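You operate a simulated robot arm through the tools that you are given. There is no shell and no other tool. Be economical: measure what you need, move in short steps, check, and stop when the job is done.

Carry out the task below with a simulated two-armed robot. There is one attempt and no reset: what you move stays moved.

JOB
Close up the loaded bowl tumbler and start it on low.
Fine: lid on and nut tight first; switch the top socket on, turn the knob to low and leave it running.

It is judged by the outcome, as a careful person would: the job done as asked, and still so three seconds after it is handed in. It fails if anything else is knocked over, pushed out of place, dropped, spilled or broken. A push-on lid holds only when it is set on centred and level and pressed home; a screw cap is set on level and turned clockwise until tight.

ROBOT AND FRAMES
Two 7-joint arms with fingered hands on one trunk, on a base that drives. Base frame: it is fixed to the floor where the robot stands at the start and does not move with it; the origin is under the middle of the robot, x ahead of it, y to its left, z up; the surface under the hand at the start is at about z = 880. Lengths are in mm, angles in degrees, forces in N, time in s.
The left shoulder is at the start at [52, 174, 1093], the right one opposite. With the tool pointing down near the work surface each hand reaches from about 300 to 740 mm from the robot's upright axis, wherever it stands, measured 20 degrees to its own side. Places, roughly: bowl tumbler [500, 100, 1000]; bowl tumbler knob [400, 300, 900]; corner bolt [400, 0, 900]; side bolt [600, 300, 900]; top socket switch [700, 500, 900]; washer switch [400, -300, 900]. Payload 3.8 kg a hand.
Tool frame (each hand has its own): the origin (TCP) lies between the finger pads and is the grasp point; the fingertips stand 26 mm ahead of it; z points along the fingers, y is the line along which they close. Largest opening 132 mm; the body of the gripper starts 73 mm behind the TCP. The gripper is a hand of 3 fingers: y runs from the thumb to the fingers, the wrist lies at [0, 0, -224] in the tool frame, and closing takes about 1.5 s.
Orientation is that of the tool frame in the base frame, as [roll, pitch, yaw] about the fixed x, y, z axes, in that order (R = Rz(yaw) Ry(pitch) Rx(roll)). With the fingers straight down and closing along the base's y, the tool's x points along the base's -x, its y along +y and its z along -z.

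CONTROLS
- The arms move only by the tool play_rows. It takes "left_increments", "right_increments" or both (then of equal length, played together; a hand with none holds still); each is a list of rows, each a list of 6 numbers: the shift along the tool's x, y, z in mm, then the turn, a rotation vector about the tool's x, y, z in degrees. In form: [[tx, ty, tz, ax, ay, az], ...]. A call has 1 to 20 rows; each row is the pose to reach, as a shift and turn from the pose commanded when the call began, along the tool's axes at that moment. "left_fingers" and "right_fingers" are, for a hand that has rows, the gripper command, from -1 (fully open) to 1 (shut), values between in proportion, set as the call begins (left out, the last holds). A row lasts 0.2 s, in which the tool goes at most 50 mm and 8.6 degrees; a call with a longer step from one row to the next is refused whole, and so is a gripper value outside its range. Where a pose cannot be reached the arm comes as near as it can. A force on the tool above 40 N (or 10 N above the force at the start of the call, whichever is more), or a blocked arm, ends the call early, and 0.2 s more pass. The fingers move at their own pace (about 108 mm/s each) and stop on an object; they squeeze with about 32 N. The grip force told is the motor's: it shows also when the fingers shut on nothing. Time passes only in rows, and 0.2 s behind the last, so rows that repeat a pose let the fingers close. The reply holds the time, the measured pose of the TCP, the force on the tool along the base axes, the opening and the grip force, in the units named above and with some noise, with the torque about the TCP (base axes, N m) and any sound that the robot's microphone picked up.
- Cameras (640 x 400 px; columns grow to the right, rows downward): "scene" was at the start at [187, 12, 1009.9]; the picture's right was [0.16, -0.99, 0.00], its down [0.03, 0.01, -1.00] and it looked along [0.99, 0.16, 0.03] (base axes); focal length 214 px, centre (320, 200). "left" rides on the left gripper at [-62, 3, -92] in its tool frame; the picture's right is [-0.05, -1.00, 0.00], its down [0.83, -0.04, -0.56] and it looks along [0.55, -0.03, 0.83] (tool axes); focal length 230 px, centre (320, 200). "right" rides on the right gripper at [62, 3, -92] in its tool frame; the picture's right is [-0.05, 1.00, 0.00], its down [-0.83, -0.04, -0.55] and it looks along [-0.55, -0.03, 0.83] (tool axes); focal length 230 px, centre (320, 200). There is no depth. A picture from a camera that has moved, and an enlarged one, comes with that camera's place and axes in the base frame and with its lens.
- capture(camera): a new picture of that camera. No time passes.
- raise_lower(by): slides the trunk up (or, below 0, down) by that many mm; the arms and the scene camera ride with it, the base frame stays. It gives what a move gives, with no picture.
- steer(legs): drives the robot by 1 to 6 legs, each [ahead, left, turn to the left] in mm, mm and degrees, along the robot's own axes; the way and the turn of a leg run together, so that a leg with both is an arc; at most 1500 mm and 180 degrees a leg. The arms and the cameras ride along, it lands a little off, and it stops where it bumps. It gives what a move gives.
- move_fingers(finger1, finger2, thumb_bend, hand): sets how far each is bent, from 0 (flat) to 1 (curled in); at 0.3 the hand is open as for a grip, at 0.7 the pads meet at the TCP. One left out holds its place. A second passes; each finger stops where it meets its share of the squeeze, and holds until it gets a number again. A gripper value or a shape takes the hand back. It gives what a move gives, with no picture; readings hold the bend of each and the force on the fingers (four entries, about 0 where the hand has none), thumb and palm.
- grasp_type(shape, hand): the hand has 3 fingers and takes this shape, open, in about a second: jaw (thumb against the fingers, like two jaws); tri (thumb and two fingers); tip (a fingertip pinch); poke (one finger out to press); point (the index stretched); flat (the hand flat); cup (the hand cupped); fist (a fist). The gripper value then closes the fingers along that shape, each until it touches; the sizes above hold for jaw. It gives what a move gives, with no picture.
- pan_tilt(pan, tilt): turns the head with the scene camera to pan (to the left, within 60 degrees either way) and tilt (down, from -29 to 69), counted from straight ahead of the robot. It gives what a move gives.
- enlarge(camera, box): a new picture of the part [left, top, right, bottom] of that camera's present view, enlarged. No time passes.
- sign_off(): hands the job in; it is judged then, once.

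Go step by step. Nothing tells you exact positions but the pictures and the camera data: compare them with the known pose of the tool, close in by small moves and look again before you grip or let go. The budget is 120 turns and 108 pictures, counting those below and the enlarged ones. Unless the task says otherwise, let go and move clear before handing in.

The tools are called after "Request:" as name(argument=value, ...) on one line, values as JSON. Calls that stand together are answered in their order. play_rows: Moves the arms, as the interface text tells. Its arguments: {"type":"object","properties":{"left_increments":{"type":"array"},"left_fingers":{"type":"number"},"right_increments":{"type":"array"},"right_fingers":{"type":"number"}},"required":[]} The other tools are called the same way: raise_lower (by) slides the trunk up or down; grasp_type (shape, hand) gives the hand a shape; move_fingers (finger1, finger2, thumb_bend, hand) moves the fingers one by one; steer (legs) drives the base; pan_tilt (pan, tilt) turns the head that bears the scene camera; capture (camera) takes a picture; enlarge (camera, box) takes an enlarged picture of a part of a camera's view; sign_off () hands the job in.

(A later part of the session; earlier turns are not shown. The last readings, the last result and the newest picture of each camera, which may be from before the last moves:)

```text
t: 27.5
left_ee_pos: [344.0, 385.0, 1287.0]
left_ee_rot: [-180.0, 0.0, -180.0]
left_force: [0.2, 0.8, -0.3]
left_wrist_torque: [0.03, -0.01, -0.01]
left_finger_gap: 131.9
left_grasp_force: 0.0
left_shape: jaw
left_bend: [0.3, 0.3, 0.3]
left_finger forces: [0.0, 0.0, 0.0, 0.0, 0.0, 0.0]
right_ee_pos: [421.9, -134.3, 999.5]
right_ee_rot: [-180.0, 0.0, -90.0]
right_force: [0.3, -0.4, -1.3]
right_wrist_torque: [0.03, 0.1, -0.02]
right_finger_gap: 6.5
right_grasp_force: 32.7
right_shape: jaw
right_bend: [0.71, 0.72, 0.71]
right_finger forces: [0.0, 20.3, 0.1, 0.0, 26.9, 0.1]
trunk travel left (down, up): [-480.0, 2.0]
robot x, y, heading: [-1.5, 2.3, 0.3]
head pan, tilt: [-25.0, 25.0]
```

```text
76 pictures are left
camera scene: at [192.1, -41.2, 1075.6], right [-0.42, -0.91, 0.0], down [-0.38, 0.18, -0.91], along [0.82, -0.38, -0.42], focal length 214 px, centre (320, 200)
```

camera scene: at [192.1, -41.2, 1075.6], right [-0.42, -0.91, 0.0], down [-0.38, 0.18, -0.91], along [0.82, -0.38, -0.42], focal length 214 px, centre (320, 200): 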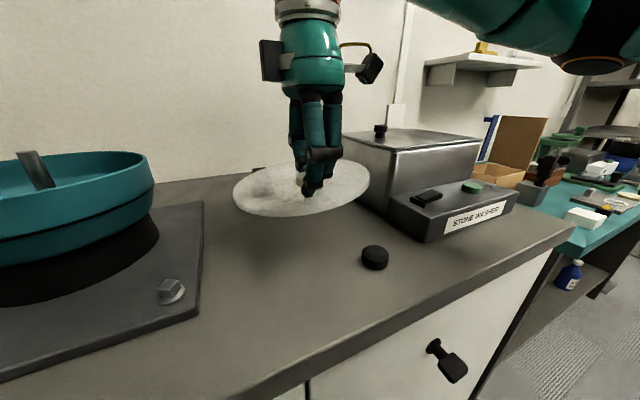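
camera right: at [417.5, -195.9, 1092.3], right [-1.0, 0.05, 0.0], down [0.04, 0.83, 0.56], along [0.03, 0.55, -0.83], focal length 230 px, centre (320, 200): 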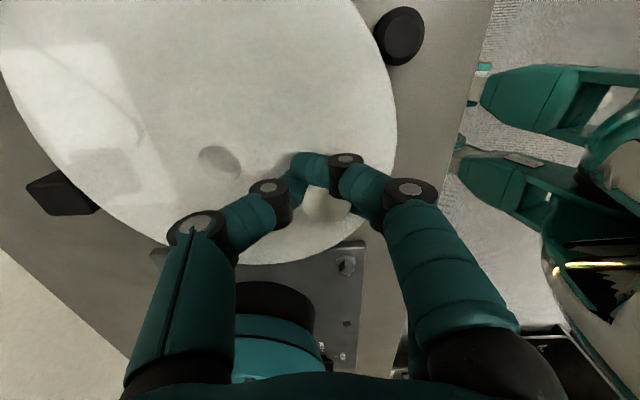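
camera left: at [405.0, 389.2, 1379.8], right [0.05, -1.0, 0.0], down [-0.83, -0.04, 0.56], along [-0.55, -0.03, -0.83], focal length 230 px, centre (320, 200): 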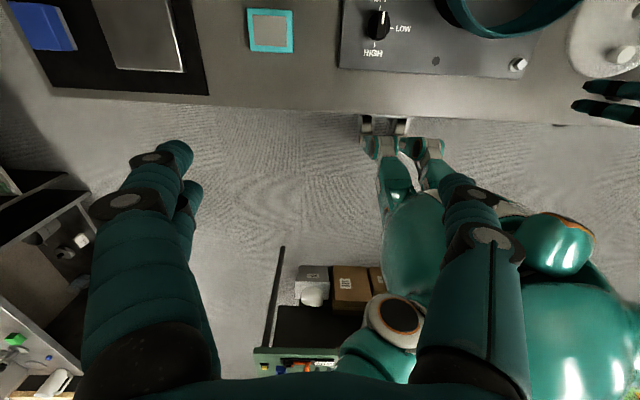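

The lid is held clear and nearly level, at about 0.13 kg. I'll raise it and carry it toward the bowl in stages.

Request:
play_rows(right_increments=[[0, 0, -25, 0, 0, 0], [0, 0, -50, 0, 0, 0], [0, 0, -75, 0, 0, 0], [0, 0, -100, 0, 0, 0], [-20, -5, -105, 0, 0, 0], [-45, -10, -105, 0, 0, 0], [-70, -15, -105, 0, 0, 0], [-95, -20, -105, 0, 0, 0], [-120, -25, -105, 0, 0, 0], [-145, -30, -105, 0, 0, 0], [-170, -35, -105, 0, 0, 0], [-180, -35, -105, 0, 0, 0], [-180, -35, -105, 0, 0, 0]])

Request:
pan_tilt(pan=5, tilt=5)

Request:
capture(camera="scene")

Request:
capture(camera="right")

```text
t: 30.3
left_ee_pos: [343.7, 384.4, 1284.6]
left_ee_rot: [180.0, 0.0, -179.9]
left_force: [-0.1, 0.0, -0.3]
left_wrist_torque: [0.01, 0.02, 0.0]
left_finger_gap: 131.8
left_grasp_force: 0.0
left_shape: jaw
left_bend: [0.3, 0.3, 0.3]
left_finger forces: [0.1, 0.0, 0.0, 0.0, 0.1, 0.0]
right_ee_pos: [456.1, 45.6, 1103.9]
right_ee_rot: [180.0, 0.0, -89.9]
right_force: [-0.6, 0.0, -1.8]
right_wrist_torque: [0.02, 0.06, 0.0]
right_finger_gap: 6.1
right_grasp_force: 32.6
right_shape: jaw
right_bend: [0.71, 0.72, 0.71]
right_finger forces: [0.0, 20.4, 0.0, 0.1, 27.0, 0.0]
trunk travel left (down, up): [-480.0, 2.0]
robot x, y, heading: [-0.9, -1.7, 0.0]
head pan, tilt: [-25.0, 25.0]
```

```text
t: 31.2
left_ee_pos: [344.2, 384.0, 1286.8]
left_ee_rot: [-180.0, 0.0, 180.0]
left_force: [-0.5, 1.1, -0.7]
left_wrist_torque: [0.0, -0.01, -0.01]
left_finger_gap: 131.8
left_grasp_force: 0.1
left_shape: jaw
left_bend: [0.3, 0.3, 0.3]
left_finger forces: [0.0, 0.1, 0.0, 0.0, 0.0, 0.1]
right_ee_pos: [454.8, 46.3, 1103.1]
right_ee_rot: [-179.9, 0.1, -90.0]
right_force: [0.1, -1.0, -1.5]
right_wrist_torque: [0.02, 0.07, 0.01]
right_finger_gap: 6.3
right_grasp_force: 32.1
right_shape: jaw
right_bend: [0.71, 0.72, 0.71]
right_finger forces: [0.1, 20.3, 0.0, 0.1, 27.0, 0.0]
trunk travel left (down, up): [-480.0, 2.0]
robot x, y, heading: [0.5, 0.4, 0.2]
head pan, tilt: [5.0, 5.0]
```

```text
75 pictures are left
camera scene: at [200.1, 5.7, 1108.0], right [0.09, -1.0, 0.0], down [-0.09, -0.01, -1.0], along [0.99, 0.09, -0.09], focal length 214 px, centre (320, 200)
```

scene: 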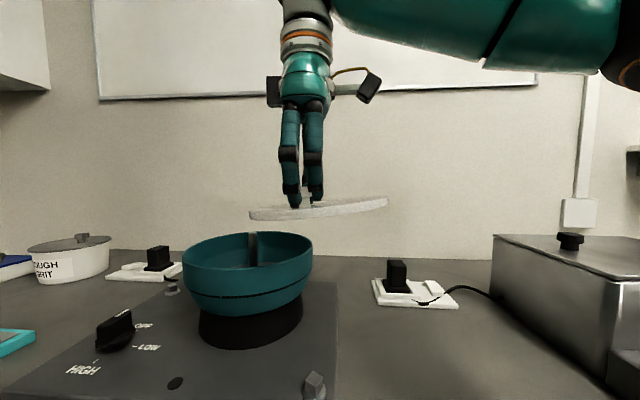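

```text
74 pictures are left
camera right: at [452.8, -16.8, 1196.9], right [-1.0, 0.05, 0.0], down [0.04, 0.83, 0.56], along [0.03, 0.55, -0.83], focal length 230 px, centre (320, 200)
```

right: 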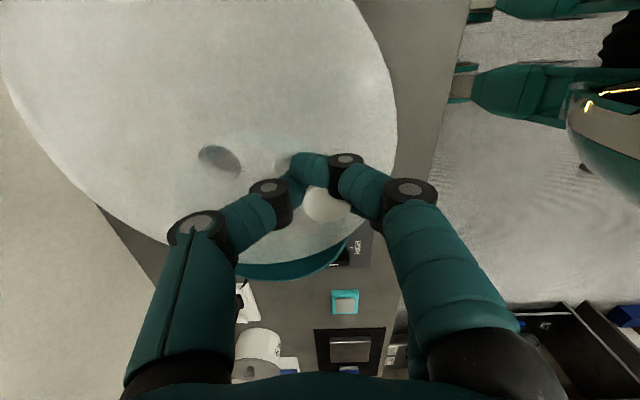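

The carry works. The lid shows some roll, with the -y side higher. I'll enlarge to measure the tilt.

Request:
enlarge(camera="scene", box=[240, 160, 400, 260])

```text
4.00 times, centred on (320, 210) of scene
camera zoom: at [200.1, 5.7, 1108.0], right [0.09, -1.0, 0.0], down [-0.09, -0.01, -1.0], along [0.99, 0.09, -0.09], focal length 858 px, centre (320, 160)
```

zoom: 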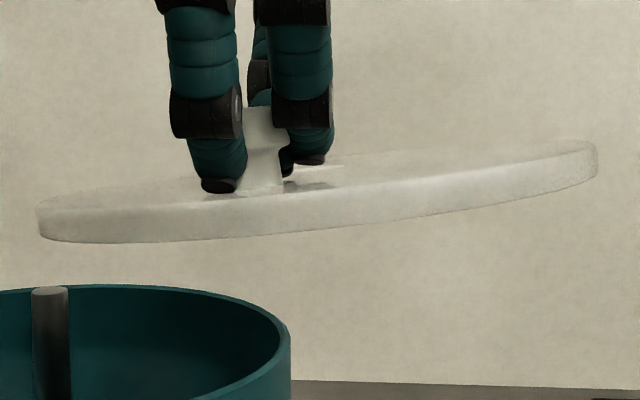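

The measured tilt is about 6° roll (-y side high) and 3° pitch (far side low). I'll level the lid with the hand and re-measure.

Request:
play_rows(right_increments=[[0, 0, 0, 1, -2, 0], [0, 0, 0, 2, -4, 0], [0, 0, 0, 2.9, -6.1, 0], [0, 0, 0, 2.9, -6.1, 0]])

Request:
enlarge(camera="scene", box=[240, 160, 400, 260])

Request:
capture(camera="right")

```text
t: 32.2
left_ee_pos: [342.8, 384.7, 1286.8]
left_ee_rot: [-180.0, 0.0, -180.0]
left_force: [-0.7, 0.4, -0.6]
left_wrist_torque: [0.0, -0.01, -0.04]
left_finger_gap: 132.1
left_grasp_force: 0.0
left_shape: jaw
left_bend: [0.3, 0.3, 0.3]
left_finger forces: [0.1, 0.0, 0.0, 0.0, 0.0, 0.1]
right_ee_pos: [454.8, 46.2, 1104.3]
right_ee_rot: [-177.1, 6.1, -89.9]
right_force: [0.0, -1.0, -1.8]
right_wrist_torque: [0.02, 0.09, -0.02]
right_finger_gap: 6.2
right_grasp_force: 31.9
right_shape: jaw
right_bend: [0.71, 0.72, 0.71]
right_finger forces: [0.0, 20.5, 0.0, 0.1, 27.2, 0.1]
trunk travel left (down, up): [-480.0, 2.0]
robot x, y, heading: [-1.3, -1.6, -0.4]
head pan, tilt: [5.0, 5.0]
```

```text
4.00 times, centred on (320, 210) of scene
camera zoom: at [200.0, 5.9, 1108.1], right [0.09, -1.0, 0.0], down [-0.09, -0.01, -1.0], along [0.99, 0.09, -0.09], focal length 858 px, centre (320, 160)
```

zoom: 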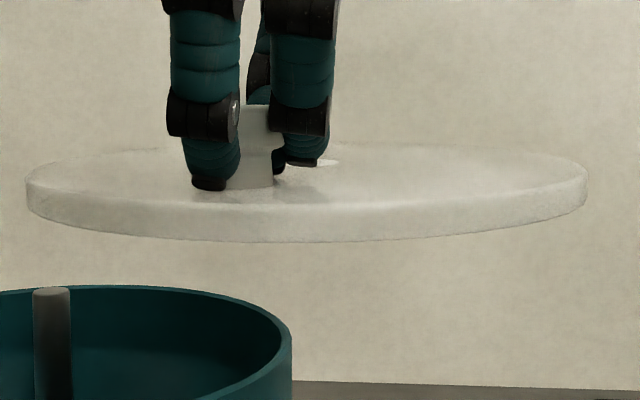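

```text
71 pictures are left
camera right: at [447.4, -25.7, 1189.8], right [-1.0, 0.05, -0.05], down [0.01, 0.77, 0.64], along [0.07, 0.64, -0.77], focal length 230 px, centre (320, 200)
```

right: 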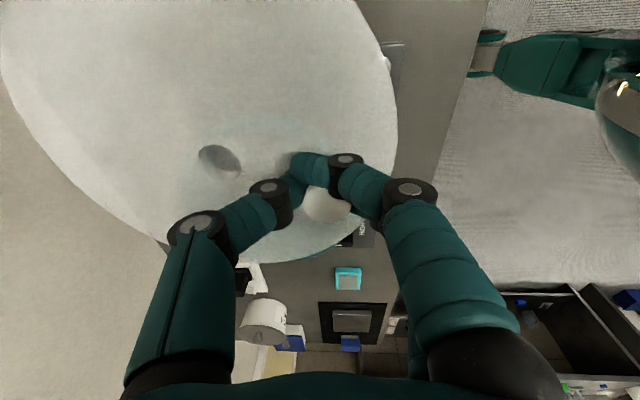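

The lid is now level to about 1°, with its hole near [514.5,39.4,1073]. I'll move the hole over the stud and bring the left hand around so its camera looks at the bowl from the left.

Request:
play_rows(right_increments=[[-15, -3, 1.8, 0, -0.3, 0], [-35, -6, 4, 0, -0.6, 0], [-55, -10, 6.5, 0, -1, 0], [-75, -13, 8.8, 0, -1, 0], [-95, -16, 11, 0, -1, 0], [-105, -17.9, 12.1, 0, -1, 0], [-105, -17.9, 12.1, 0, -1, 0]])

Request:
play_rows(left_increments=[[0, 0, 0, 0, 0, -8], [-15, 0, 0, 0, 0, -16], [-35, 0, 0, 0, 0, -24], [-55, 0, 0, 0, 0, -32], [-75, -5, 0, 0, 0, -40], [-95, -10, 0, 0, 0, -48], [-115, -15, 0, 0, 0, -56], [-135, -20, 0, 0, 0, -64], [-155, -20, 0, 0, 0, -72], [-175, -20, 0, 0, 0, -80], [-185, -20, 0, 0, 0, -85], [-185, -20, 0, 0, 0, -90], [-185, -20, 0, 0, 0, -90]])

Request:
capture(camera="left")

Request:
capture(camera="scene")

```text
t: 33.8
left_ee_pos: [344.0, 383.2, 1284.8]
left_ee_rot: [179.9, 0.1, -180.0]
left_force: [1.0, 0.0, -0.2]
left_wrist_torque: [-0.02, 0.01, 0.01]
left_finger_gap: 131.8
left_grasp_force: 0.0
left_shape: jaw
left_bend: [0.3, 0.3, 0.3]
left_finger forces: [0.0, 0.0, 0.1, 0.0, 0.0, 0.0]
right_ee_pos: [473.4, 152.7, 1103.3]
right_ee_rot: [-177.1, 7.1, -89.8]
right_force: [-0.6, -0.3, -1.2]
right_wrist_torque: [-0.03, 0.06, 0.02]
right_finger_gap: 6.4
right_grasp_force: 31.8
right_shape: jaw
right_bend: [0.71, 0.72, 0.71]
right_finger forces: [0.1, 20.8, 0.0, 0.0, 27.0, 0.1]
trunk travel left (down, up): [-480.0, 2.0]
robot x, y, heading: [1.5, -1.0, -0.0]
head pan, tilt: [5.0, 5.0]
```

```text
t: 36.6
left_ee_pos: [463.2, 379.2, 1263.2]
left_ee_rot: [-180.0, 0.0, -89.9]
left_force: [-0.4, -0.5, 0.3]
left_wrist_torque: [0.02, 0.04, 0.02]
left_finger_gap: 131.6
left_grasp_force: 0.0
left_shape: jaw
left_bend: [0.3, 0.3, 0.3]
left_finger forces: [0.0, 0.0, 0.1, 0.0, 0.0, 0.1]
left hand out of reach, approached as far as the arm can: row 7, 8, 9, 10, 11, 12, 13
right_ee_pos: [472.4, 151.2, 1103.0]
right_ee_rot: [-177.0, 7.1, -89.8]
right_force: [0.2, -0.1, -0.5]
right_wrist_torque: [0.02, 0.09, 0.0]
right_finger_gap: 6.2
right_grasp_force: 32.3
right_shape: jaw
right_bend: [0.71, 0.72, 0.71]
right_finger forces: [0.0, 20.9, 0.1, 0.1, 27.2, 0.0]
trunk travel left (down, up): [-480.0, 2.0]
robot x, y, heading: [0.4, 3.8, -0.1]
head pan, tilt: [5.0, 5.0]
```

```text
70 pictures are left
camera left: at [460.7, 441.5, 1356.9], right [1.0, 0.05, 0.0], down [0.04, -0.83, 0.56], along [0.03, -0.55, -0.83], focal length 230 px, centre (320, 200)
```

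left: 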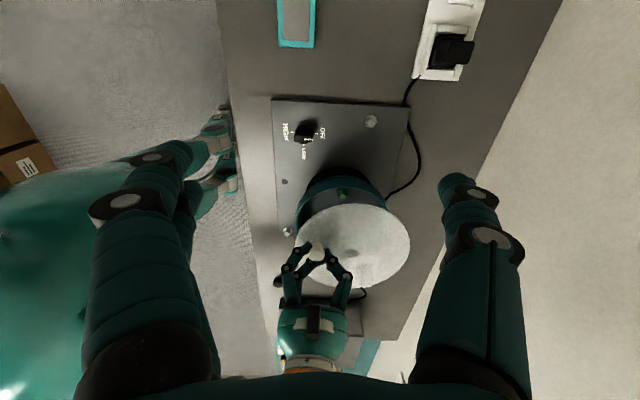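

```text
69 pictures are left
camera scene: at [200.0, 5.8, 1108.1], right [0.09, -1.0, 0.0], down [-0.09, -0.01, -1.0], along [0.99, 0.09, -0.09], focal length 214 px, centre (320, 200)
```

scene: 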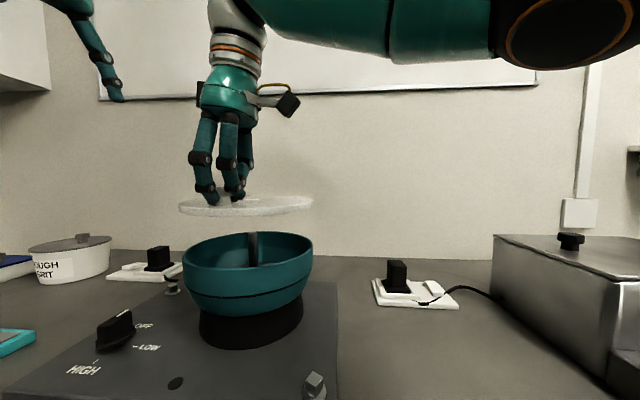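

Both views are useful. I'll enlarge each to compare the lid hole with the stud and bowl.

Request:
enlarge(camera="left", box=[260, 160, 436, 298])

Request:
enlarge(camera="scene", box=[160, 180, 336, 320])

```text
2.90 times, centred on (348, 229) of left
camera zoom: at [460.7, 441.5, 1356.9], right [1.0, 0.05, 0.0], down [0.04, -0.83, 0.56], along [0.03, -0.55, -0.83], focal length 667 px, centre (239, 116)
```

zoom: 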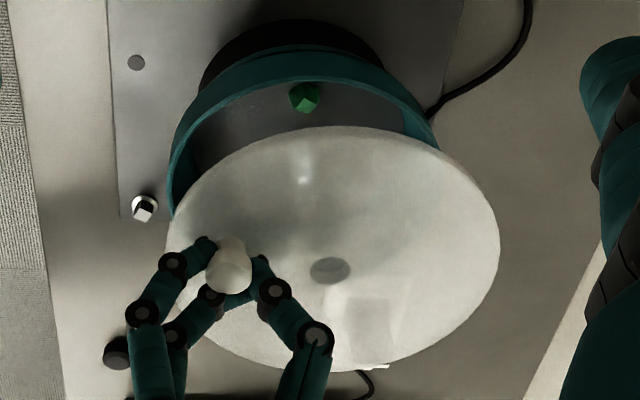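

```text
2.86 times, centred on (248, 250) of scene
camera zoom: at [200.0, 5.8, 1108.1], right [0.09, -1.0, 0.0], down [-0.09, -0.01, -1.0], along [0.99, 0.09, -0.09], focal length 613 px, centre (526, 57)
```

zoom: 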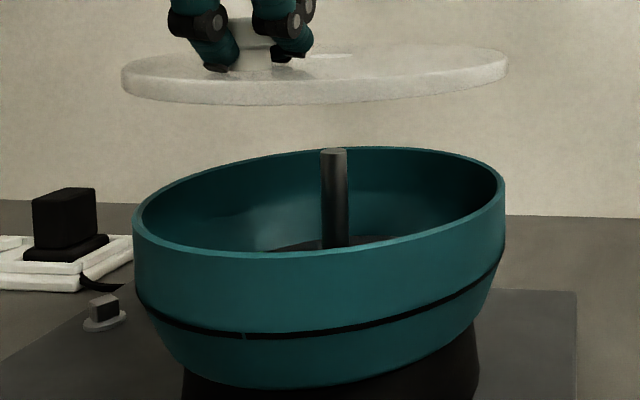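

The lid looks level and laterally in line with the stud, but the stud is hidden from the left camera. I'll move the lid 110 mm aside along -y so one left picture shows both the stud and the hole.

Request:
play_rows(right_increments=[[25, 0, -3, 0, 0, 0], [50, 0, -6, 0, 0, 0], [80, -0.5, -10, 0, 0, 0], [109.2, -0.7, -13.5, 0, 0, 0], [109.2, -0.7, -13.5, 0, 0, 0], [109.2, -0.7, -13.5, 0, 0, 0]])

Request:
enlarge(camera="left", box=[240, 140, 464, 316])

```text
t: 38.0
left_ee_pos: [463.7, 378.5, 1263.7]
left_ee_rot: [180.0, 0.0, -90.0]
left_force: [-0.2, 0.2, 0.3]
left_wrist_torque: [0.01, 0.03, -0.03]
left_finger_gap: 132.1
left_grasp_force: 0.1
left_shape: jaw
left_bend: [0.3, 0.3, 0.3]
left_finger forces: [0.1, 0.0, 0.0, 0.0, 0.0, 0.1]
right_ee_pos: [473.7, 40.4, 1101.9]
right_ee_rot: [-176.9, 7.2, -89.7]
right_force: [0.4, 0.2, -0.7]
right_wrist_torque: [0.01, 0.06, 0.02]
right_finger_gap: 6.0
right_grasp_force: 32.1
right_shape: jaw
right_bend: [0.71, 0.72, 0.71]
right_finger forces: [0.0, 21.4, 0.1, 0.1, 27.3, 0.0]
trunk travel left (down, up): [-480.0, 2.0]
robot x, y, heading: [-0.3, -2.8, -0.1]
head pan, tilt: [5.0, 5.0]
```

```text
2.27 times, centred on (352, 228) of left
camera zoom: at [461.1, 441.3, 1356.7], right [1.0, 0.05, 0.0], down [0.04, -0.83, 0.56], along [0.03, -0.55, -0.83], focal length 523 px, centre (247, 136)
```

zoom: 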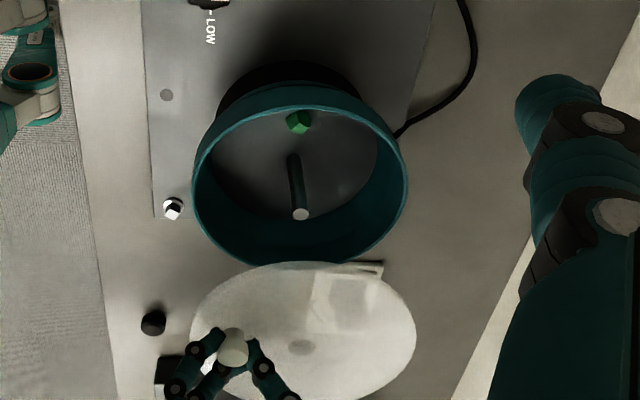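

Clear view: the stud top is at about [523.3,143,1024] and the hole sits at TCP+[59,−9]. The target TCP is [464.3,152.3]. I'll move there and lower to just above the stud.

Request:
play_rows(right_increments=[[-25, 2, 3, 0, 0, 0], [-55, 5, 6.5, 0, 0, 0], [-85, 8, 10, 0, 0, 0], [-111, 10.1, 13.4, 0, 0, 0], [-111, 10.1, 13.4, 0, 0, 0], [-109, 11, 30, 0, 0, 0], [-107.5, 11.6, 41, 0, 0, 0], [-107.5, 11.6, 41, 0, 0, 0]])

Request:
enlarge(camera="left", box=[240, 140, 464, 316])

Request:
enlarge(camera="scene", box=[160, 180, 336, 320])

```text
t: 39.8
left_ee_pos: [463.3, 378.6, 1263.1]
left_ee_rot: [-179.8, 0.0, -90.1]
left_force: [0.4, -0.4, 0.5]
left_wrist_torque: [0.02, 0.03, 0.03]
left_finger_gap: 132.0
left_grasp_force: 0.1
left_shape: jaw
left_bend: [0.3, 0.3, 0.3]
left_finger forces: [0.0, 0.1, 0.1, 0.0, 0.0, 0.0]
right_ee_pos: [463.0, 152.8, 1076.0]
right_ee_rot: [-177.1, 7.0, -89.9]
right_force: [0.1, -0.2, -1.2]
right_wrist_torque: [0.02, 0.13, -0.02]
right_finger_gap: 6.1
right_grasp_force: 32.0
right_shape: jaw
right_bend: [0.71, 0.72, 0.71]
right_finger forces: [0.0, 21.4, 0.1, 0.0, 27.1, 0.0]
trunk travel left (down, up): [-480.0, 2.0]
robot x, y, heading: [1.7, -2.4, -0.2]
head pan, tilt: [5.0, 5.0]
```

```text
2.27 times, centred on (352, 228) of left
camera zoom: at [460.9, 441.6, 1356.8], right [1.0, 0.05, 0.0], down [0.04, -0.83, 0.56], along [0.03, -0.55, -0.83], focal length 523 px, centre (247, 136)
```

zoom: 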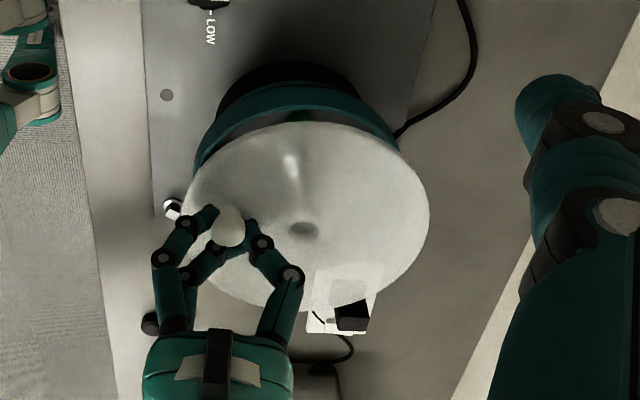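

```text
2.86 times, centred on (248, 250) of scene
camera zoom: at [200.0, 5.8, 1108.1], right [0.09, -1.0, 0.0], down [-0.09, -0.01, -1.0], along [0.99, 0.09, -0.09], focal length 613 px, centre (526, 57)
```

zoom: 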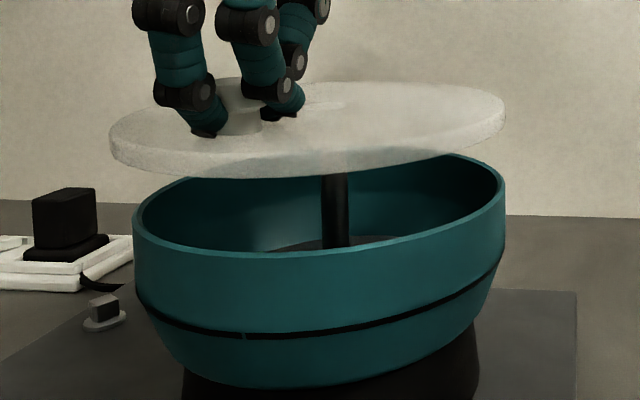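

The hole appears about 4.5 mm too far toward +y. I'll correct it, come down a bit and recheck.

Request:
play_rows(right_increments=[[4.5, -1, -0.5, 0, 0, 0], [5.5, -0.6, 7, 0, 0, 0], [5.5, -0.6, 7, 0, 0, 0]])

Request:
enlarge(camera="left", box=[290, 170, 390, 250])

Request:
enlarge(camera="scene", box=[180, 190, 320, 290])

```text
t: 40.6
left_ee_pos: [464.9, 378.3, 1263.0]
left_ee_rot: [-179.9, 0.0, -90.0]
left_force: [-0.7, -1.2, -0.2]
left_wrist_torque: [-0.05, -0.02, 0.0]
left_finger_gap: 132.0
left_grasp_force: 0.1
left_shape: jaw
left_bend: [0.3, 0.3, 0.3]
left_finger forces: [0.1, 0.0, 0.0, 0.0, 0.0, 0.0]
right_ee_pos: [464.7, 148.3, 1068.4]
right_ee_rot: [-177.0, 7.0, -89.8]
right_force: [0.2, 0.2, -0.7]
right_wrist_torque: [0.0, 0.08, 0.01]
right_finger_gap: 6.2
right_grasp_force: 32.0
right_shape: jaw
right_bend: [0.71, 0.72, 0.71]
right_finger forces: [0.1, 21.3, 0.0, 0.1, 27.1, 0.0]
trunk travel left (down, up): [-480.0, 2.0]
robot x, y, heading: [-1.3, -1.6, -0.1]
head pan, tilt: [5.0, 5.0]
```

```text
5.00 times, centred on (340, 210) of left
camera zoom: at [460.9, 441.6, 1356.7], right [1.0, 0.05, 0.0], down [0.04, -0.83, 0.56], along [0.03, -0.55, -0.83], focal length 1150 px, centre (220, 150)
```

zoom: 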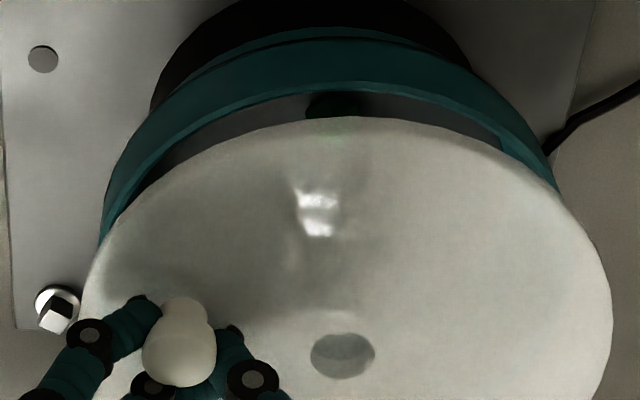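

```text
4.00 times, centred on (250, 240) of scene
camera zoom: at [200.0, 5.8, 1108.1], right [0.09, -1.0, 0.0], down [-0.09, -0.01, -1.0], along [0.99, 0.09, -0.09], focal length 858 px, centre (600, 40)
```

zoom: 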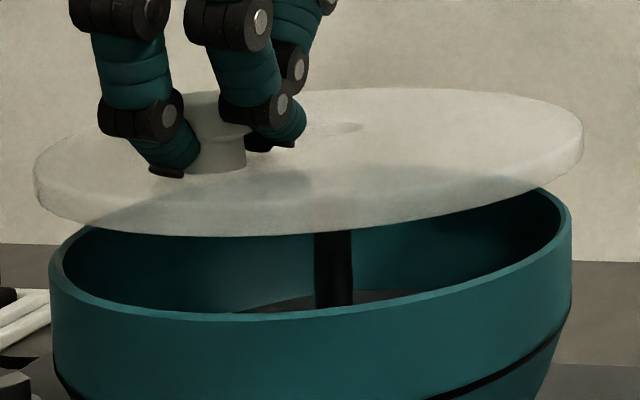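

The hole is now within about 2–3 mm of the stud axis, against a clearance of about ±5. I'll nudge +2.5 mm in y and lower 20 mm so the stud enters the hole.

Request:
play_rows(right_increments=[[-2.5, 0, 0.3, 0, 0, 0], [-1.2, 0.5, 10, 0, 0, 0], [0, 1.1, 20, 0, 0, 0], [0, 1.1, 20, 0, 0, 0]])

Request:
enlarge(camera="left", box=[280, 165, 420, 265])

Request:
enlarge(camera="scene", box=[180, 190, 320, 290])

```text
t: 41.6
left_ee_pos: [463.6, 378.3, 1262.6]
left_ee_rot: [-179.9, 0.0, -90.0]
left_force: [0.7, -0.1, -0.6]
left_wrist_torque: [0.03, -0.03, 0.0]
left_finger_gap: 131.9
left_grasp_force: 0.2
left_shape: jaw
left_bend: [0.3, 0.3, 0.3]
left_finger forces: [0.1, 0.0, 0.0, 0.0, 0.0, 0.0]
right_ee_pos: [464.6, 151.5, 1048.0]
right_ee_rot: [-177.0, 7.1, -89.7]
right_force: [0.5, 0.3, -0.7]
right_wrist_torque: [0.01, 0.1, 0.0]
right_finger_gap: 6.1
right_grasp_force: 32.0
right_shape: jaw
right_bend: [0.71, 0.72, 0.71]
right_finger forces: [0.1, 21.5, 0.0, 0.0, 27.1, 0.0]
trunk travel left (down, up): [-480.0, 2.0]
robot x, y, heading: [0.0, 1.4, -0.0]
head pan, tilt: [5.0, 5.0]
```

```text
4.00 times, centred on (350, 215) of left
camera zoom: at [460.9, 441.6, 1356.8], right [1.0, 0.05, 0.0], down [0.04, -0.83, 0.56], along [0.03, -0.55, -0.83], focal length 920 px, centre (200, 140)
```

zoom: 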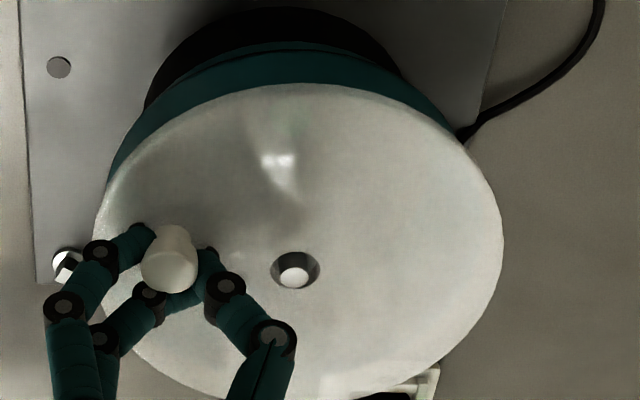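

```text
4.00 times, centred on (250, 240) of scene
camera zoom: at [200.0, 5.8, 1108.1], right [0.09, -1.0, 0.0], down [-0.09, -0.01, -1.0], along [0.99, 0.09, -0.09], focal length 858 px, centre (600, 40)
```

zoom: 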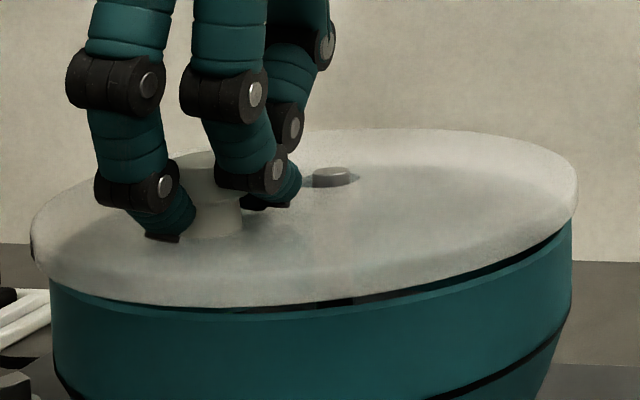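

The stud is centred in the hole. Lowering the rest of the way.

Request:
play_rows(right_increments=[[0.6, 0.2, 5, 0, 0, 0], [1.0, 0.4, 8, 0, 0, 0], [1.3, 0.5, 10.5, 0, 0, 0], [1.5, 0.6, 12, 0, 0, 0], [1.5, 0.6, 12, 0, 0, 0]])

Request:
enlarge(camera="scene", box=[170, 190, 330, 304])

```text
t: 42.8
left_ee_pos: [463.0, 377.6, 1265.2]
left_ee_rot: [-179.9, 0.0, -90.1]
left_force: [-0.2, -0.9, 0.4]
left_wrist_torque: [-0.01, 0.0, 0.04]
left_finger_gap: 131.7
left_grasp_force: 0.0
left_shape: jaw
left_bend: [0.3, 0.3, 0.3]
left_finger forces: [0.0, 0.1, 0.1, 0.0, 0.0, 0.0]
right_ee_pos: [465.3, 150.7, 1041.7]
right_ee_rot: [-176.5, 7.3, -89.7]
right_force: [5.8, -2.2, 31.6]
right_wrist_torque: [0.16, 0.11, -0.01]
right_finger_gap: 7.7
right_grasp_force: 32.2
right_shape: jaw
right_bend: [0.71, 0.73, 0.71]
right_finger forces: [0.1, 35.6, 0.1, 0.0, 43.2, 0.0]
trunk travel left (down, up): [-480.0, 2.0]
robot x, y, heading: [0.5, 2.0, -0.1]
head pan, tilt: [5.0, 5.0]
```

```text
3.51 times, centred on (250, 247) of scene
camera zoom: at [199.0, 5.0, 1108.9], right [0.09, -1.0, 0.0], down [-0.09, -0.01, -1.0], along [0.99, 0.09, -0.09], focal length 752 px, centre (566, 35)
```

zoom: 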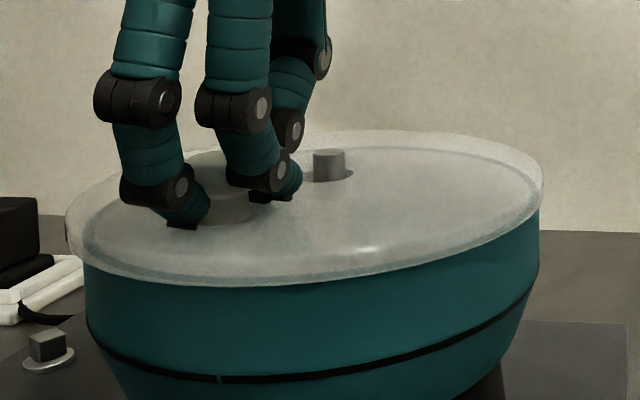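

The lid rests on the rim with 31 N of downward push. I'll ease the push, open the hand, rise clear, and check centring from the left.

Request:
play_rows(right_increments=[[-0.5, -0.2, -4, 0, 0, 0], [-0.5, -0.2, -4, 0, 0, 0]])

Request:
play_rows(right_increments=[[0, 0, 0, 0, 0, 0], [0, 0, 0, 0, 0, 0], [0, 0, 0, 0, 0, 0], [0, 0, 0, 0, 0, 0], [0, 0, -20, 0, 0, 0], [0, 0, -50, 0, 0, 0], [0, 0, -80, 0, 0, 0], [25, 0, -90, 0, 0, 0], [70, 0, -90, 0, 0, 0], [70, 0, -90, 0, 0, 0]], right_fingers=0.2)

Request:
enlarge(camera="left", box=[280, 165, 420, 265])

Request:
enlarge(camera="scene", box=[170, 190, 330, 304])

```text
t: 43.4
left_ee_pos: [464.2, 378.0, 1262.8]
left_ee_rot: [-179.9, 0.0, -90.0]
left_force: [0.1, -0.2, -0.5]
left_wrist_torque: [-0.01, 0.03, 0.0]
left_finger_gap: 131.6
left_grasp_force: 0.1
left_shape: jaw
left_bend: [0.3, 0.3, 0.3]
left_finger forces: [0.0, 0.0, 0.1, 0.0, 0.0, 0.0]
right_ee_pos: [463.5, 151.6, 1041.1]
right_ee_rot: [-177.0, 7.1, -89.8]
right_force: [6.2, 0.3, 21.0]
right_wrist_torque: [0.11, -0.05, 0.0]
right_finger_gap: 7.6
right_grasp_force: 31.7
right_shape: jaw
right_bend: [0.71, 0.73, 0.71]
right_finger forces: [0.0, 30.5, 0.0, 0.0, 38.9, 0.1]
trunk travel left (down, up): [-480.0, 2.0]
robot x, y, heading: [1.5, 3.3, -0.1]
head pan, tilt: [5.0, 5.0]
```

```text
t: 45.6
left_ee_pos: [463.4, 379.6, 1262.5]
left_ee_rot: [-180.0, -0.2, -90.0]
left_force: [-0.4, 0.7, 0.2]
left_wrist_torque: [0.0, -0.04, 0.0]
left_finger_gap: 131.9
left_grasp_force: 0.0
left_shape: jaw
left_bend: [0.3, 0.3, 0.3]
left_finger forces: [0.0, 0.0, 0.0, 0.0, 0.0, 0.0]
right_ee_pos: [458.0, 72.7, 1121.0]
right_ee_rot: [-177.0, 6.9, -89.8]
right_force: [0.2, -0.5, -0.8]
right_wrist_torque: [-0.01, 0.01, -0.01]
right_finger_gap: 52.2
right_grasp_force: 0.0
right_shape: jaw
right_bend: [0.73, 0.73, 0.7]
right_finger forces: [0.1, 0.0, 0.1, 0.1, 0.0, 0.0]
trunk travel left (down, up): [-480.0, 2.0]
robot x, y, heading: [2.3, 0.1, -0.1]
head pan, tilt: [5.0, 5.0]
```

```text
4.00 times, centred on (350, 215) of left
camera zoom: at [460.6, 442.8, 1356.5], right [1.0, 0.05, 0.0], down [0.04, -0.83, 0.56], along [0.03, -0.56, -0.83], focal length 920 px, centre (200, 140)
```

zoom: 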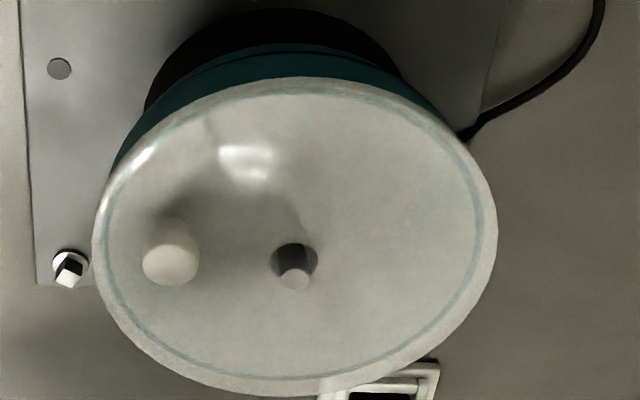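

```text
3.51 times, centred on (250, 247) of scene
camera zoom: at [199.8, 6.8, 1108.2], right [0.09, -1.0, 0.0], down [-0.09, -0.01, -1.0], along [0.99, 0.09, -0.09], focal length 752 px, centre (566, 35)
```

zoom: 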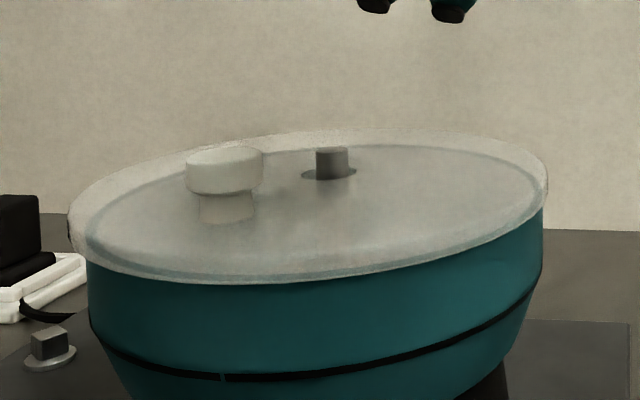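

The lid is flat and centred, with the stud protruding. Now for the nut: I'll swing the right hand above it at high level and straighten the hand.

Request:
play_rows(right_increments=[[34, 11, -5, -0.4, 0.9, 0], [69, 23, -10, -0.8, 1.8, 0], [103, 35, -15, -1.2, 2.7, 0], [138, 46, -20, -1.6, 3.6, 0], [172, 58, -25, -2, 4.5, 0], [207, 70, -30, -2.4, 5.4, 0], [241, 81, -35, -2.8, 6.3, 0], [276, 93, -39, -2.9, 7, 0], [276, 93, -39, -2.9, 7, 0]])

Request:
capture(camera="right")

Request:
pan_tilt(pan=-35, tilt=30)

Request:
capture(camera="scene")

```text
t: 47.6
left_ee_pos: [464.3, 379.7, 1262.9]
left_ee_rot: [179.9, 0.1, -89.9]
left_force: [1.0, 1.6, 0.6]
left_wrist_torque: [0.0, 0.02, -0.04]
left_finger_gap: 132.1
left_grasp_force: 0.1
left_shape: jaw
left_bend: [0.3, 0.3, 0.3]
left_finger forces: [0.0, 0.1, 0.0, 0.0, 0.0, 0.0]
right_ee_pos: [366.0, -207.0, 1119.8]
right_ee_rot: [-179.9, 0.1, -89.9]
right_force: [-0.3, -0.1, 0.1]
right_wrist_torque: [0.0, -0.01, 0.0]
right_finger_gap: 52.3
right_grasp_force: 0.0
right_shape: jaw
right_bend: [0.73, 0.73, 0.7]
right_finger forces: [0.0, 0.0, 0.0, 0.1, 0.0, 0.1]
trunk travel left (down, up): [-480.0, 2.0]
robot x, y, heading: [0.2, 1.9, -0.1]
head pan, tilt: [5.0, 5.0]
```

```text
56 pictures are left
camera right: at [362.6, -269.2, 1213.1], right [-1.0, 0.05, 0.0], down [0.04, 0.83, 0.56], along [0.03, 0.56, -0.83], focal length 230 px, centre (320, 200)
```

right: 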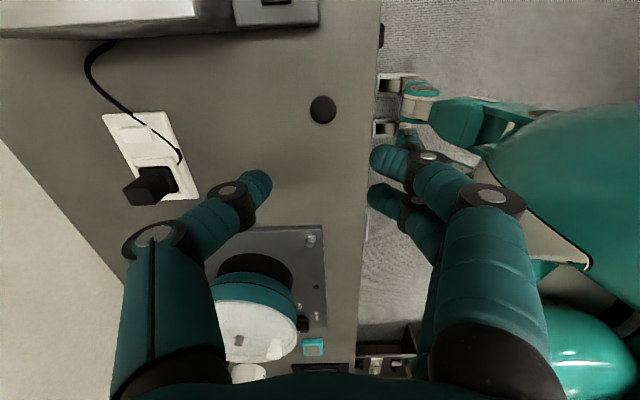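

```text
t: 48.7
left_ee_pos: [464.1, 379.4, 1262.7]
left_ee_rot: [-179.9, 0.0, -90.0]
left_force: [0.2, -0.1, 0.2]
left_wrist_torque: [-0.02, -0.02, 0.01]
left_finger_gap: 131.9
left_grasp_force: 0.0
left_shape: jaw
left_bend: [0.3, 0.3, 0.3]
left_finger forces: [0.0, 0.0, 0.0, 0.1, 0.1, 0.0]
right_ee_pos: [365.5, -206.8, 1120.2]
right_ee_rot: [-179.9, 0.0, -90.0]
right_force: [0.1, 0.3, -0.8]
right_wrist_torque: [0.03, 0.0, -0.01]
right_finger_gap: 51.9
right_grasp_force: 0.1
right_shape: jaw
right_bend: [0.73, 0.73, 0.7]
right_finger forces: [0.0, 0.0, 0.0, 0.0, 0.0, 0.0]
trunk travel left (down, up): [-480.0, 2.0]
robot x, y, heading: [-2.4, -3.5, -0.2]
head pan, tilt: [-35.0, 30.0]
```

```text
55 pictures are left
camera scene: at [182.6, -54.0, 1067.7], right [-0.57, -0.82, 0.0], down [-0.41, 0.29, -0.87], along [0.71, -0.5, -0.5], focal length 214 px, centre (320, 200)
```

scene: 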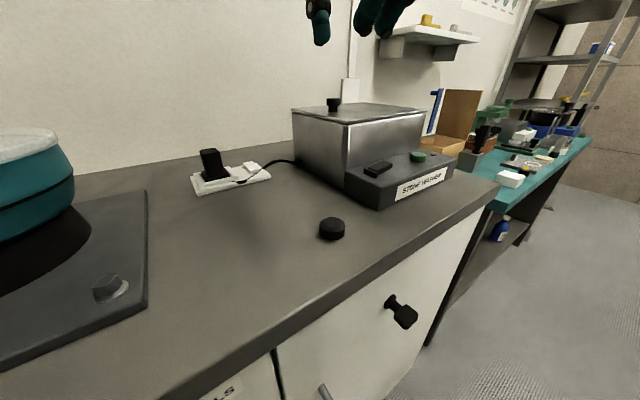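

The nut is at about [363,−200], 35 mm across. I'll descend over it and check centring.

Request:
play_rows(right_increments=[[-6, 2.5, 40, 0, 0, 0], [-6, 2.5, 85, 0, 0, 0], [-6, 2.5, 130, 0, 0, 0], [-6, 2.5, 170, 0, 0, 0], [-6, 2.5, 170, 0, 0, 0]], right_fingers=0)

Request:
capture(camera="right")

Request:
capture(camera="scene")

```text
t: 49.9
left_ee_pos: [463.6, 378.2, 1263.8]
left_ee_rot: [-180.0, 0.0, -90.0]
left_force: [-0.1, -0.4, -0.3]
left_wrist_torque: [-0.02, 0.02, 0.0]
left_finger_gap: 131.9
left_grasp_force: 0.2
left_shape: jaw
left_bend: [0.3, 0.3, 0.3]
left_finger forces: [0.0, 0.0, 0.1, 0.1, 0.0, 0.0]
right_ee_pos: [365.0, -199.4, 950.4]
right_ee_rot: [-180.0, 0.0, -89.9]
right_force: [0.5, -0.5, 0.1]
right_wrist_torque: [0.01, 0.01, 0.02]
right_finger_gap: 65.4
right_grasp_force: 0.1
right_shape: jaw
right_bend: [0.73, 0.73, 0.7]
right_finger forces: [0.0, 0.0, 0.0, 0.1, 0.1, 0.0]
trunk travel left (down, up): [-480.0, 2.0]
robot x, y, heading: [-2.1, 0.5, 0.0]
head pan, tilt: [-35.0, 30.0]
```

```text
54 pictures are left
camera right: at [362.1, -262.1, 1043.8], right [-1.0, 0.05, 0.0], down [0.04, 0.83, 0.56], along [0.03, 0.56, -0.83], focal length 230 px, centre (320, 200)
```

right: 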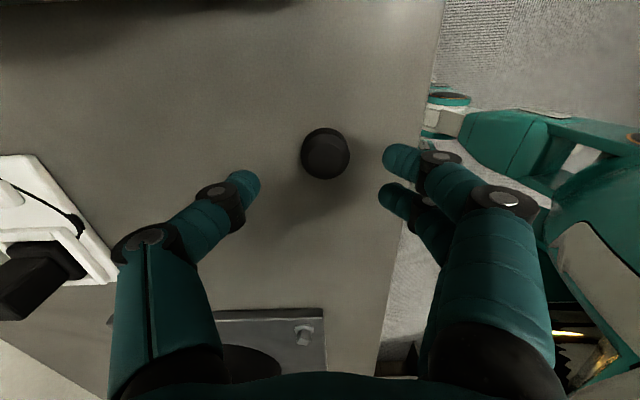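

```text
53 pictures are left
camera scene: at [182.4, -54.0, 1067.8], right [-0.57, -0.82, 0.0], down [-0.41, 0.29, -0.87], along [0.71, -0.5, -0.5], focal length 214 px, centre (320, 200)
```

scene: 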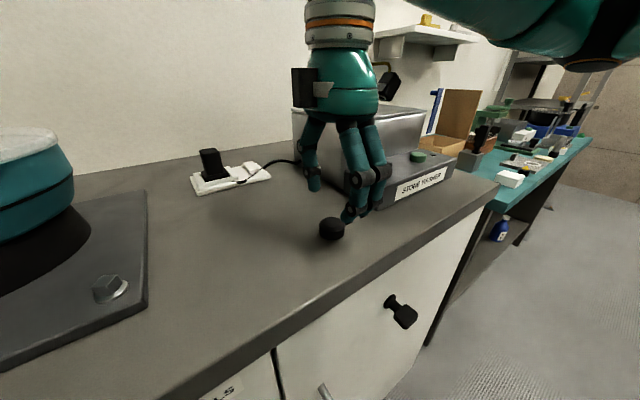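

Centred within 2 mm. Descending to grip height and closing.

Request:
play_rows(right_increments=[[1.5, 2, 15, 0, 0, 0], [1.5, 2, 30, 0, 0, 0], [1.5, 2, 38, 0, 0, 0], [1.5, 2, 38, 0, 0, 0]])

Request:
capture(camera="right")

Request:
enlarge(camera="scene", box=[270, 150, 410, 270])

```text
t: 50.9
left_ee_pos: [463.6, 377.5, 1263.3]
left_ee_rot: [-179.8, 0.0, -90.0]
left_force: [-1.0, -0.5, -0.1]
left_wrist_torque: [0.01, -0.01, -0.03]
left_finger_gap: 132.0
left_grasp_force: 0.0
left_shape: jaw
left_bend: [0.3, 0.3, 0.3]
left_finger forces: [0.1, 0.0, 0.1, 0.0, 0.0, 0.0]
right_ee_pos: [361.4, -202.2, 913.1]
right_ee_rot: [-179.9, 0.0, -90.0]
right_force: [0.9, -0.7, 0.0]
right_wrist_torque: [-0.01, 0.01, -0.01]
right_finger_gap: 65.4
right_grasp_force: 0.1
right_shape: jaw
right_bend: [0.73, 0.73, 0.7]
right_finger forces: [0.0, 0.0, 0.0, 0.0, 0.0, 0.0]
trunk travel left (down, up): [-480.0, 2.0]
robot x, y, heading: [1.7, -0.9, 0.0]
head pan, tilt: [-35.0, 30.0]
```

```text
52 pictures are left
camera right: at [358.7, -264.9, 1006.0], right [-1.0, 0.05, 0.0], down [0.04, 0.83, 0.56], along [0.03, 0.56, -0.83], focal length 230 px, centre (320, 200)
```

right: 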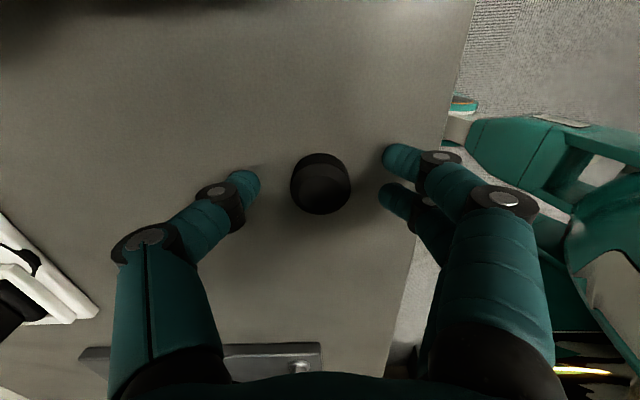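

```text
3.33 times, centred on (340, 210) of scene
camera zoom: at [182.5, -54.1, 1067.7], right [-0.57, -0.82, 0.0], down [-0.41, 0.29, -0.87], along [0.71, -0.5, -0.5], focal length 715 px, centre (253, 167)
```

zoom: 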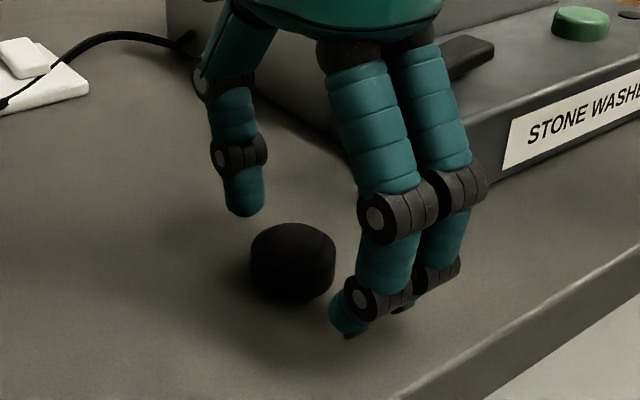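

Centred. Closing and lifting the nut.

Request:
play_rows(right_increments=[[0, 0, 0, 0, 0, 0], [0, 0, 0, 0, 0, 0], [0, 0, 0, 0, 0, 0], [0, 0, 0, 0, 0, 0], [0, 0, 0, 0, 0, 0], [0, 0, 0, 0, 0, 0]], right_fingers=1)

Request:
play_rows(right_increments=[[0, 0, -10, 0, 0, 0], [0, 0, -30, 0, 0, 0], [0, 0, -60, 0, 0, 0], [0, 0, -60, 0, 0, 0]])

Request:
capture(camera="right")

Request:
enlarge(camera="scene", box=[270, 130, 410, 250])

```text
t: 52.3
left_ee_pos: [463.4, 378.2, 1262.0]
left_ee_rot: [-179.9, 0.0, -90.0]
left_force: [0.0, -0.4, 0.8]
left_wrist_torque: [-0.05, 0.0, -0.02]
left_finger_gap: 131.8
left_grasp_force: 0.0
left_shape: jaw
left_bend: [0.3, 0.3, 0.3]
left_finger forces: [0.0, 0.1, 0.0, 0.1, 0.0, 0.0]
right_ee_pos: [362.0, -202.4, 911.7]
right_ee_rot: [-180.0, 0.1, -90.0]
right_force: [0.3, 0.2, -0.7]
right_wrist_torque: [0.0, 0.02, -0.02]
right_finger_gap: 22.1
right_grasp_force: 31.5
right_shape: jaw
right_bend: [0.72, 0.73, 0.7]
right_finger forces: [12.6, 15.2, 0.0, 0.1, 27.7, 0.0]
trunk travel left (down, up): [-480.0, 2.0]
robot x, y, heading: [-3.1, 0.3, -0.1]
head pan, tilt: [-35.0, 30.0]
```

```text
t: 53.3
left_ee_pos: [464.0, 377.0, 1262.8]
left_ee_rot: [-180.0, 0.0, -90.0]
left_force: [0.1, 0.7, -0.2]
left_wrist_torque: [0.0, -0.01, 0.04]
left_finger_gap: 132.0
left_grasp_force: 0.1
left_shape: jaw
left_bend: [0.3, 0.3, 0.3]
left_finger forces: [0.0, 0.0, 0.0, 0.0, 0.0, 0.1]
right_ee_pos: [361.6, -203.4, 973.1]
right_ee_rot: [-179.9, 0.1, -90.1]
right_force: [0.7, 0.9, -0.1]
right_wrist_torque: [-0.02, 0.0, 0.01]
right_finger_gap: 21.7
right_grasp_force: 31.8
right_shape: jaw
right_bend: [0.72, 0.73, 0.7]
right_finger forces: [12.8, 15.3, 0.0, 0.0, 27.7, 0.1]
trunk travel left (down, up): [-480.0, 2.0]
robot x, y, heading: [3.8, -3.8, -0.1]
head pan, tilt: [-35.0, 30.0]
```

```text
50 pictures are left
camera right: at [357.8, -265.6, 1065.6], right [-1.0, 0.05, 0.0], down [0.04, 0.83, 0.56], along [0.03, 0.56, -0.83], focal length 230 px, centre (320, 200)
```

right: 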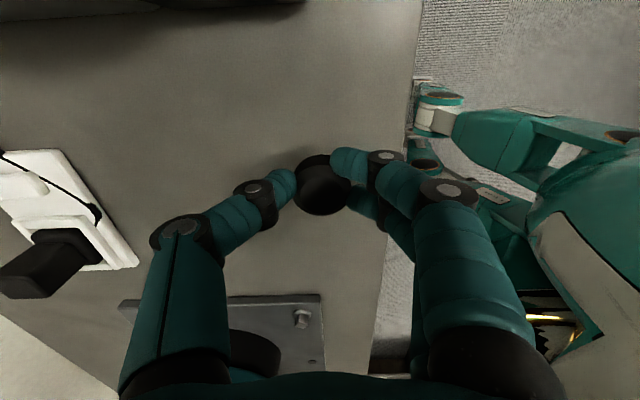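

```text
3.33 times, centred on (340, 190) of scene
camera zoom: at [182.7, -54.2, 1067.6], right [-0.57, -0.82, 0.0], down [-0.41, 0.29, -0.87], along [0.71, -0.5, -0.5], focal length 715 px, centre (253, 233)
```

zoom: 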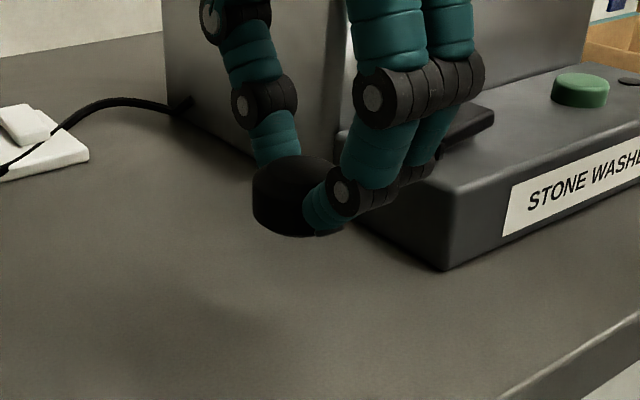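

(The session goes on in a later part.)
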